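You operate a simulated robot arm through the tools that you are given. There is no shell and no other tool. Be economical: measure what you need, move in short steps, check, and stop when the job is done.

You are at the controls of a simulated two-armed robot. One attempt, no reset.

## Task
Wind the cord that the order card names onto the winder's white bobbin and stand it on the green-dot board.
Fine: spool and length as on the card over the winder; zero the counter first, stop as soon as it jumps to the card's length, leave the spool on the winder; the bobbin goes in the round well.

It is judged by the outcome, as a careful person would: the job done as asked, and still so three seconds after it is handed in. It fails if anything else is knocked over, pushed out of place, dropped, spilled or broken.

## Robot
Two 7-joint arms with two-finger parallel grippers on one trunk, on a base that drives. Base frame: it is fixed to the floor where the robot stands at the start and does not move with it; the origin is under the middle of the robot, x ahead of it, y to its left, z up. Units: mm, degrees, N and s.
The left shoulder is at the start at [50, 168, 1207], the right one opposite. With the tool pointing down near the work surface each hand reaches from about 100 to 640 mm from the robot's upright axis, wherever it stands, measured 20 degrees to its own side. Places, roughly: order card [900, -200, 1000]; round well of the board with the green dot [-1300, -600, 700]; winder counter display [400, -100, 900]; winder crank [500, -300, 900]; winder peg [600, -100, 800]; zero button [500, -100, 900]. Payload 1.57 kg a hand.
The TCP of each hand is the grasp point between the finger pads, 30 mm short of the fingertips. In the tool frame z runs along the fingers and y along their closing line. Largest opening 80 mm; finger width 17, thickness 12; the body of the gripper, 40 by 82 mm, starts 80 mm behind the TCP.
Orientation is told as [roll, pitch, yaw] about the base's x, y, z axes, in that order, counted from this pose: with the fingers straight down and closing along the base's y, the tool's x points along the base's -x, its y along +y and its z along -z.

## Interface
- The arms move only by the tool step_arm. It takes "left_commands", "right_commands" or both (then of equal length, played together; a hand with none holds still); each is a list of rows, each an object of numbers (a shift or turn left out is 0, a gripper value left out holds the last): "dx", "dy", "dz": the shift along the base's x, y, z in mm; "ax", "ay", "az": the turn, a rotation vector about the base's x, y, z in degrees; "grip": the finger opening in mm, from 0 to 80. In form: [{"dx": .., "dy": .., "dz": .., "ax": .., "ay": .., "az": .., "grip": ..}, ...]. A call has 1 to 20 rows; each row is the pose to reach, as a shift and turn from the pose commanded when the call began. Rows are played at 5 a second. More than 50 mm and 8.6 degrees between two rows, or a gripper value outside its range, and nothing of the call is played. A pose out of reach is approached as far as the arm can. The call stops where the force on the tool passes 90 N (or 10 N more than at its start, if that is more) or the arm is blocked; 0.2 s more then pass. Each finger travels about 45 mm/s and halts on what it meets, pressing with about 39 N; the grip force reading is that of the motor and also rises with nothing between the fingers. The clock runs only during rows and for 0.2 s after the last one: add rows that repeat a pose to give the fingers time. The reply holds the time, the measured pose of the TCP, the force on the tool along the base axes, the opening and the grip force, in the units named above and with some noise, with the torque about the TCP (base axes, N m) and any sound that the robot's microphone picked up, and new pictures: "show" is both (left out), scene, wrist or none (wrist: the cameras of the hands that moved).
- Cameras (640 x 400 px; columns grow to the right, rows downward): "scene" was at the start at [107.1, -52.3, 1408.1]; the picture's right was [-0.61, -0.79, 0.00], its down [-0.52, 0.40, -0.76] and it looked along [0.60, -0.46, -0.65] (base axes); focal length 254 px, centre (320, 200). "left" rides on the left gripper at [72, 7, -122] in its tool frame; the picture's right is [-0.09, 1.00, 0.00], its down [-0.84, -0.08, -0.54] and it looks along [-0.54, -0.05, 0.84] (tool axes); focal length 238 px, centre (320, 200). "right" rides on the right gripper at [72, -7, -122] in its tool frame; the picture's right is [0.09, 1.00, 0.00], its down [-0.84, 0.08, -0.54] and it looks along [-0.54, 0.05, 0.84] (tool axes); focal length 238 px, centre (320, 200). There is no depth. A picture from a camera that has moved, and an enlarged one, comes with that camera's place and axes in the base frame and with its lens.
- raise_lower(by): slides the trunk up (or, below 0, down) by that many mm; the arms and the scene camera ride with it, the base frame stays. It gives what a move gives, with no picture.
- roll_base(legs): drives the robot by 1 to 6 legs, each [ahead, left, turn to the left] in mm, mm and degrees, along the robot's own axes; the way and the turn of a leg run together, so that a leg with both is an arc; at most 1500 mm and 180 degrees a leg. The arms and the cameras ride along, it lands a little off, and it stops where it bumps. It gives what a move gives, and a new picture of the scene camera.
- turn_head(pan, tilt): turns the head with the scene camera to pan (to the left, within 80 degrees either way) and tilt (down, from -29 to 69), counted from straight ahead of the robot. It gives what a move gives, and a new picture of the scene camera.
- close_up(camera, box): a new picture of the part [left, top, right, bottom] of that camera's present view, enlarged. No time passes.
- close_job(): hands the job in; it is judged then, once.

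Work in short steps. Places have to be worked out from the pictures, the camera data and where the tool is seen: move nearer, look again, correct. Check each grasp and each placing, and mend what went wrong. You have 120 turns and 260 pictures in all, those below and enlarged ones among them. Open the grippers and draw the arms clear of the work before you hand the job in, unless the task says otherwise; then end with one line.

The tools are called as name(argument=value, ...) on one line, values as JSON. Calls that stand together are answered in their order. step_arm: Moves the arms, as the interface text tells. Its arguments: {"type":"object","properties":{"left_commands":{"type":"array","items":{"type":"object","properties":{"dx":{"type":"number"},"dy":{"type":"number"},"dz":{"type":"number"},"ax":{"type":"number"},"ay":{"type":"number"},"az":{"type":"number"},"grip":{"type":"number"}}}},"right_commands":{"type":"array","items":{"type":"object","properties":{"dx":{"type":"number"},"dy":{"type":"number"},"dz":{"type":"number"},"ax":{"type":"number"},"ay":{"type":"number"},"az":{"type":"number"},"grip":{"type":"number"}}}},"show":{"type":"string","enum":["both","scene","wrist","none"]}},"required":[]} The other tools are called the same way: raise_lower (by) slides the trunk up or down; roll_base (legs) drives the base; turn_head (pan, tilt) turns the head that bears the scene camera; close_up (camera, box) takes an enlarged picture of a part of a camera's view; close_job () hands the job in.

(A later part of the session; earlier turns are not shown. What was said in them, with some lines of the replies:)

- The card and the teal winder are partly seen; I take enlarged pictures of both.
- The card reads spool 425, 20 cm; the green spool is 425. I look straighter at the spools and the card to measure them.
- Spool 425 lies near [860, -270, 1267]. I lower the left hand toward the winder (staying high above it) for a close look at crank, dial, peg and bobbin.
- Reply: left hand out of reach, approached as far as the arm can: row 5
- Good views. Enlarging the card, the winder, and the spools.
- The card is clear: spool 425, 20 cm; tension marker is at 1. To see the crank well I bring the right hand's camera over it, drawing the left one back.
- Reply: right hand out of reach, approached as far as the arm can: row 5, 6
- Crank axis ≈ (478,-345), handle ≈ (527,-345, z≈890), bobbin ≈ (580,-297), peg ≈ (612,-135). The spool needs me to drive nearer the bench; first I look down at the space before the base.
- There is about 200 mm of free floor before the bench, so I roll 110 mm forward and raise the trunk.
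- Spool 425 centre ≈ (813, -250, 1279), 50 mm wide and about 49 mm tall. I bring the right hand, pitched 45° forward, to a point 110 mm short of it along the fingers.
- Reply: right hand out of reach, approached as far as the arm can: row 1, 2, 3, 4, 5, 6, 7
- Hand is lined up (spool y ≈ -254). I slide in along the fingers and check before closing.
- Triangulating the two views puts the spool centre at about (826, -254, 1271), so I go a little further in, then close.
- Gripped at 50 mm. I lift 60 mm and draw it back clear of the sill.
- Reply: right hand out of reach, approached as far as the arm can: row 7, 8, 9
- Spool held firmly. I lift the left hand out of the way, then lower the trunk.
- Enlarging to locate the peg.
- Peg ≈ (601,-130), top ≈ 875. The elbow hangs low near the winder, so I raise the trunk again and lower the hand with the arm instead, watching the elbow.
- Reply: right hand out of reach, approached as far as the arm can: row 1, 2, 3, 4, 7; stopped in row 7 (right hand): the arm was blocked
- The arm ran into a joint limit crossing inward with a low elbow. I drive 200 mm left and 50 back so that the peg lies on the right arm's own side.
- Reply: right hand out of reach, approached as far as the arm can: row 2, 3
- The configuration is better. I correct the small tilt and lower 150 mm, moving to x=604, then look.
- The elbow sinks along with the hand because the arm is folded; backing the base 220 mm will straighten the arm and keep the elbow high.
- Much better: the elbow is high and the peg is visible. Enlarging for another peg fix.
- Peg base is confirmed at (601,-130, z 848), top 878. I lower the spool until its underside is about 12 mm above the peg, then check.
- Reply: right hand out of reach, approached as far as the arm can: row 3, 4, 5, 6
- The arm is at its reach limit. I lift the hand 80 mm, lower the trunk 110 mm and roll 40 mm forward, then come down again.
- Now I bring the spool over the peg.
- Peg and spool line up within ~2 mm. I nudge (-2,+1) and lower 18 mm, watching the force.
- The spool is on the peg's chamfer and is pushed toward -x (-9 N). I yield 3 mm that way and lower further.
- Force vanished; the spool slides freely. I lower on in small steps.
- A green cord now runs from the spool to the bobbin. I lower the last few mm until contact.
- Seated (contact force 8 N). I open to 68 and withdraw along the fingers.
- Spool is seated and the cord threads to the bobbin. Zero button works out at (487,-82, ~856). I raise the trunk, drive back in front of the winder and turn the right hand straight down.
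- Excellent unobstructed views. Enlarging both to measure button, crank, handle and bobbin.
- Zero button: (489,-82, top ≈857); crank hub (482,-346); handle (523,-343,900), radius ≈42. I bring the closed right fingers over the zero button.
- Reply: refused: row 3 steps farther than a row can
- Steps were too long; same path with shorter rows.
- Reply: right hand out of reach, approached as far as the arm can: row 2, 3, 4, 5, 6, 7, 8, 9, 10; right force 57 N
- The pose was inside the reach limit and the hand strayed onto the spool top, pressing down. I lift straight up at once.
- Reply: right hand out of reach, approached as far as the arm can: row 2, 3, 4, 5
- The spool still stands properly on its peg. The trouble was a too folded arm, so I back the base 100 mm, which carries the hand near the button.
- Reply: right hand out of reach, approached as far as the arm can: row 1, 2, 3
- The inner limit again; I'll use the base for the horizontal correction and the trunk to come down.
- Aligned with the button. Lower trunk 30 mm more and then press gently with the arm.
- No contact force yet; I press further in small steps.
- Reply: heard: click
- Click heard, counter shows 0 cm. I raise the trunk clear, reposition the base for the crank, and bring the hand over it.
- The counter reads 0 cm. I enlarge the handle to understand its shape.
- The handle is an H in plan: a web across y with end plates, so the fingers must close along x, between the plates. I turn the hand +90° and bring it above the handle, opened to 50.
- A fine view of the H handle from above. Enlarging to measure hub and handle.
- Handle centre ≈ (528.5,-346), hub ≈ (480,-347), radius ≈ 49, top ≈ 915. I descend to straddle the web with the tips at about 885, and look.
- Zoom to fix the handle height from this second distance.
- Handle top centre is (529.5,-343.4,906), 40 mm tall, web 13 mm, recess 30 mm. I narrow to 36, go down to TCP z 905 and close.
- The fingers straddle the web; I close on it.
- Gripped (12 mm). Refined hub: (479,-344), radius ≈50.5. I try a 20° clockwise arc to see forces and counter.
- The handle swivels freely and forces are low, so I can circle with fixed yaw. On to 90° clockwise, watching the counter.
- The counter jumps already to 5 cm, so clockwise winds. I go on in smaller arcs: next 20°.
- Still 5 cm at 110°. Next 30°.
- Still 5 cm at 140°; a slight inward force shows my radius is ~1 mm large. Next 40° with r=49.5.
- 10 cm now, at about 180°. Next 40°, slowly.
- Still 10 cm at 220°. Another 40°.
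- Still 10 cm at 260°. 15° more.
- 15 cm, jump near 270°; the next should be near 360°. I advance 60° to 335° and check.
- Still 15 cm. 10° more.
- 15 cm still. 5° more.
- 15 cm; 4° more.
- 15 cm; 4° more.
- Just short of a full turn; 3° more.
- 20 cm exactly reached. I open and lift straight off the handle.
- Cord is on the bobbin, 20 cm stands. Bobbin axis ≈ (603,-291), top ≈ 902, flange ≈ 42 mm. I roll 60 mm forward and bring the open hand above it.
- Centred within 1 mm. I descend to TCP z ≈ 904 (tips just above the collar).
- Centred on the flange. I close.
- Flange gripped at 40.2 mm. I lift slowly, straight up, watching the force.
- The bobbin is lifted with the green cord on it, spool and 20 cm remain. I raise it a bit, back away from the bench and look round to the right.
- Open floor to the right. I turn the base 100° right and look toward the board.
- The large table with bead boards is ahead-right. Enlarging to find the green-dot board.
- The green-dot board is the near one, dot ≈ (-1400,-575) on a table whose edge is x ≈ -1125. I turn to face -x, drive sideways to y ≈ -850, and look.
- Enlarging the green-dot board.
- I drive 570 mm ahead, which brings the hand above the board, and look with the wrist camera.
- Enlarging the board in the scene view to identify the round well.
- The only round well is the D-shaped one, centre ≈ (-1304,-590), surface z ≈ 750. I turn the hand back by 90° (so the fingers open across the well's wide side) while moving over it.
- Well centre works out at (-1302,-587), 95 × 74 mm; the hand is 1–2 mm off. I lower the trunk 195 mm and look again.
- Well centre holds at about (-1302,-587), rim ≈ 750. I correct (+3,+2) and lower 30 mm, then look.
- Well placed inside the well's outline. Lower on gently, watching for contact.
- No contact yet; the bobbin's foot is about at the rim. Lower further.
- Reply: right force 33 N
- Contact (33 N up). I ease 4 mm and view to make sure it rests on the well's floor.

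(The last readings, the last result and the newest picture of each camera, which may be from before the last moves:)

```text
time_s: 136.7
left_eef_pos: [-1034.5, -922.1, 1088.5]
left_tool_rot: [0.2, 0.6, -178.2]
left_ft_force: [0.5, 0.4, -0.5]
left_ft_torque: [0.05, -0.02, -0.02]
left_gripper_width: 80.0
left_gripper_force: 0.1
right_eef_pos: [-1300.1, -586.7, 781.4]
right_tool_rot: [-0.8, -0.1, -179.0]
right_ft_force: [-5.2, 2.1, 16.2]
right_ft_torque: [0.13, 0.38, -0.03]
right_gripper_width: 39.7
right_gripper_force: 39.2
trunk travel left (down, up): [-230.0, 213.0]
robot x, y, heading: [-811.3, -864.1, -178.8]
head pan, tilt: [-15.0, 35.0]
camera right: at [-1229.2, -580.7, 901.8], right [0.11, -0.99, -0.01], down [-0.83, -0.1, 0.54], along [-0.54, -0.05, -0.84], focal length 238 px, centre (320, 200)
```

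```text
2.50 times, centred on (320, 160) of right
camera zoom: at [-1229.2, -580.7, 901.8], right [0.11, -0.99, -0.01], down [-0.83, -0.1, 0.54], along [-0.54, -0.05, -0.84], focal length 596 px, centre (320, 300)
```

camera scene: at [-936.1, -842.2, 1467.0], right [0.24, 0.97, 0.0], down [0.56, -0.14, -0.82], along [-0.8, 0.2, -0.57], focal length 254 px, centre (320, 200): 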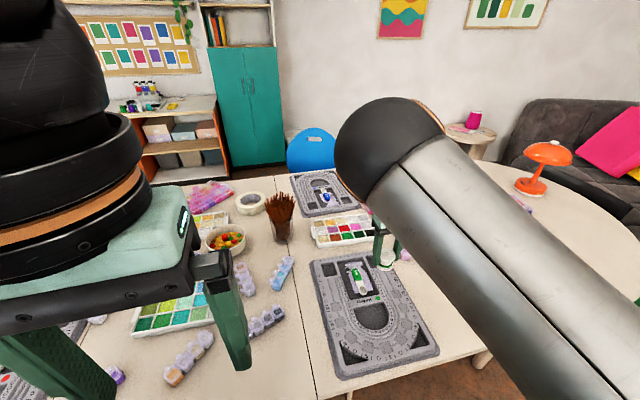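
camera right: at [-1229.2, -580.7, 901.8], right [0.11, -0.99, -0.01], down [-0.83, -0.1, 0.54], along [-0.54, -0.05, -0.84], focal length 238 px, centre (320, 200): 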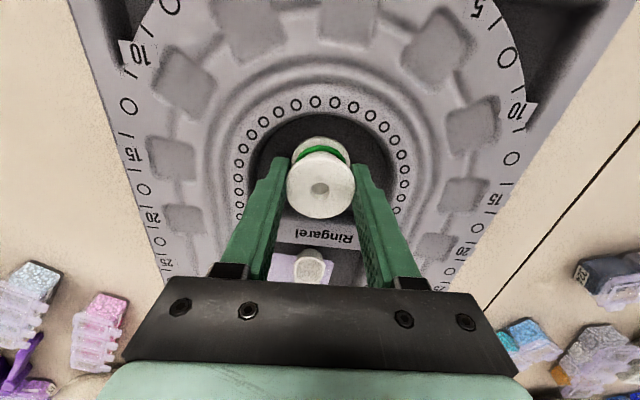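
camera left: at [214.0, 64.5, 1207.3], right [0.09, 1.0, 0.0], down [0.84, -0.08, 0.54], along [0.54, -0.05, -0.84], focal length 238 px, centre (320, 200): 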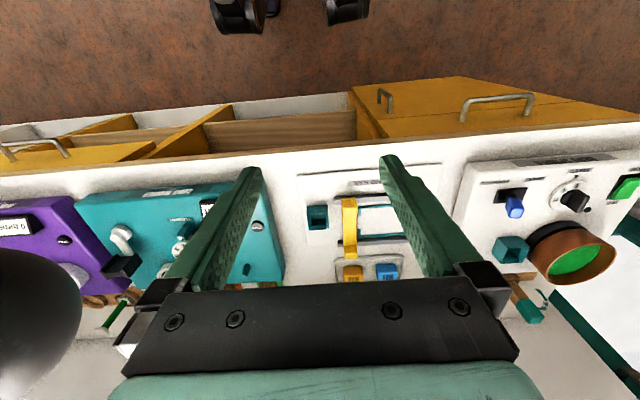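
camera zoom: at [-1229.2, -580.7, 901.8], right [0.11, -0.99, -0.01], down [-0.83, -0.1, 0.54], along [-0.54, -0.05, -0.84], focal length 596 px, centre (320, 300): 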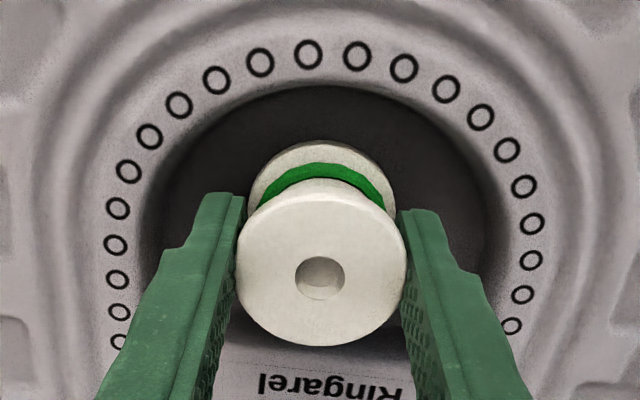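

The bobbin stands inside the well. I relieve the pressure and open to 54.

step_arm(right_commands=[{"dz": 1}, {"dz": 1, "grip": 54}, {"dz": 1, "grip": 54}, {"dz": 1, "grip": 54}, {"dz": 1, "grip": 54}], show="wrist")

```text
time_s: 137.9
left_eef_pos: [-1034.9, -922.1, 1089.2]
left_tool_rot: [0.4, 0.7, -178.1]
left_ft_force: [-0.2, 0.3, 0.1]
left_ft_torque: [0.02, -0.01, 0.02]
left_gripper_width: 80.2
left_gripper_force: 0.1
right_eef_pos: [-1300.4, -586.1, 780.9]
right_tool_rot: [-0.5, 0.2, -178.9]
right_ft_force: [0.5, 0.0, -0.3]
right_ft_torque: [0.02, 0.04, 0.01]
right_gripper_width: 54.0
right_gripper_force: 0.0
trunk travel left (down, up): [-230.0, 213.0]
robot x, y, heading: [-807.0, -860.0, -178.8]
head pan, tilt: [-15.0, 35.0]
camera right: at [-1229.5, -580.3, 901.9], right [0.11, -0.99, -0.01], down [-0.84, -0.1, 0.54], along [-0.54, -0.05, -0.84], focal length 238 px, centre (320, 200)
```

right: 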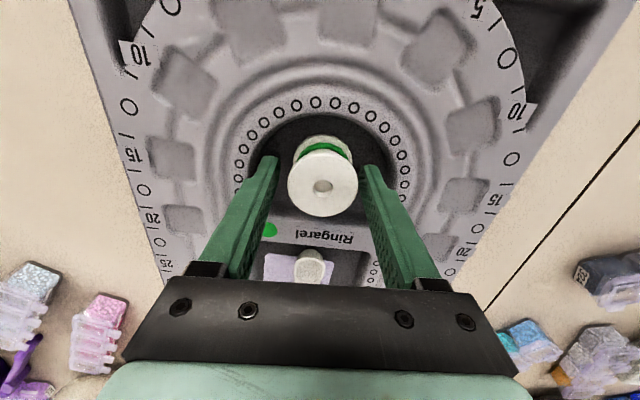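

The bobbin stands free between the fingers. I lift straight up with the trunk and check.

raise_lower(by=200)

roll_base(legs=[[-250, 0, 0]])

turn_head(pan=-35, tilt=38)

```text
time_s: 140.1
left_eef_pos: [-1035.2, -922.5, 1288.9]
left_tool_rot: [0.4, 0.7, -178.1]
left_ft_force: [0.3, 0.3, -0.1]
left_ft_torque: [-0.02, 0.0, 0.03]
left_gripper_width: 79.9
left_gripper_force: 0.1
right_eef_pos: [-1301.0, -586.2, 979.9]
right_tool_rot: [-0.7, 0.1, -179.0]
right_ft_force: [0.5, 0.4, 0.0]
right_ft_torque: [0.02, -0.02, 0.0]
right_gripper_width: 53.8
right_gripper_force: 0.1
trunk travel left (down, up): [-430.0, 13.0]
robot x, y, heading: [-810.5, -857.4, -179.0]
head pan, tilt: [-15.0, 35.0]
```

```text
time_s: 141.9
left_eef_pos: [-787.2, -917.7, 1289.6]
left_tool_rot: [0.4, 0.8, -178.1]
left_ft_force: [0.3, -0.4, -0.3]
left_ft_torque: [0.02, 0.02, 0.0]
left_gripper_width: 80.0
left_gripper_force: 0.2
right_eef_pos: [-1052.9, -581.0, 980.2]
right_tool_rot: [-0.5, 0.1, -178.7]
right_ft_force: [-0.1, 0.2, -0.6]
right_ft_torque: [-0.02, 0.0, 0.0]
right_gripper_width: 54.0
right_gripper_force: 0.1
trunk travel left (down, up): [-430.0, 13.0]
robot x, y, heading: [-564.6, -855.3, -178.7]
head pan, tilt: [-15.0, 35.0]
camera scene: at [-687.3, -837.3, 1472.1], right [0.24, 0.97, 0.0], down [0.56, -0.14, -0.82], along [-0.8, 0.2, -0.57], focal length 254 px, centre (320, 200)
```

scene: 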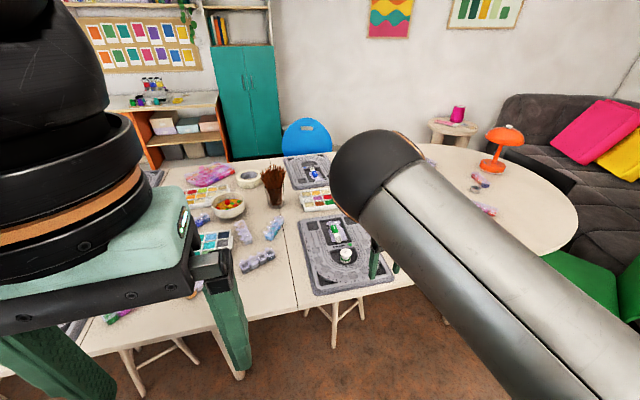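

```text
time_s: 142.7
left_eef_pos: [-788.1, -917.8, 1287.2]
left_tool_rot: [0.5, 1.0, -177.9]
left_ft_force: [-0.5, -0.3, -0.8]
left_ft_torque: [0.02, -0.01, -0.03]
left_gripper_width: 79.9
left_gripper_force: 0.0
right_eef_pos: [-1053.2, -580.7, 981.0]
right_tool_rot: [-0.6, 0.1, -178.8]
right_ft_force: [0.6, -0.1, -0.2]
right_ft_torque: [-0.03, 0.0, 0.03]
right_gripper_width: 54.0
right_gripper_force: 0.2
trunk travel left (down, up): [-430.0, 13.0]
robot x, y, heading: [-560.5, -855.4, -178.7]
head pan, tilt: [-35.0, 38.0]
camera scene: at [-679.4, -818.4, 1468.7], right [0.46, 0.89, 0.0], down [0.54, -0.28, -0.8], along [-0.71, 0.37, -0.6], focal length 254 px, centre (320, 200)
```

scene: 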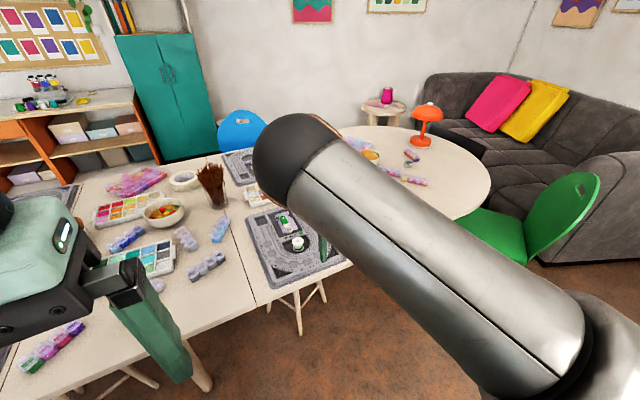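

close_up(camera="scene", box=[240, 195, 350, 295])

```text
4.00 times, centred on (295, 245) of scene
camera zoom: at [-679.4, -818.4, 1468.7], right [0.46, 0.89, 0.0], down [0.54, -0.28, -0.8], along [-0.71, 0.37, -0.6], focal length 1014 px, centre (420, 20)
```

zoom: 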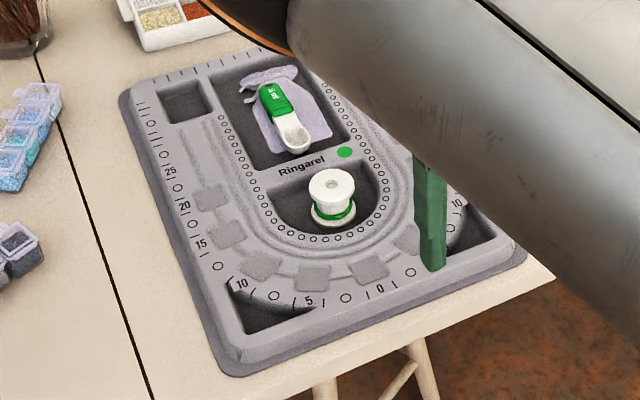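

The bobbin with the green cord stands upright in the round well of the green-dot board. The arm is clear, and spool 425 was still on the winder at 20 cm when I left it. I hand in the job.

close_job()

```text
The job is handed in.
```

The job is handed in: 20 cm of cord 425 is wound on the white bobbin, which stands in the round well of the green-dot board, and spool 425 is still on the winder. On the way to the zero button, the right hand strayed and pressed on the spool top at about 55 N. The spool stayed upright on its peg and nothing else was touched.
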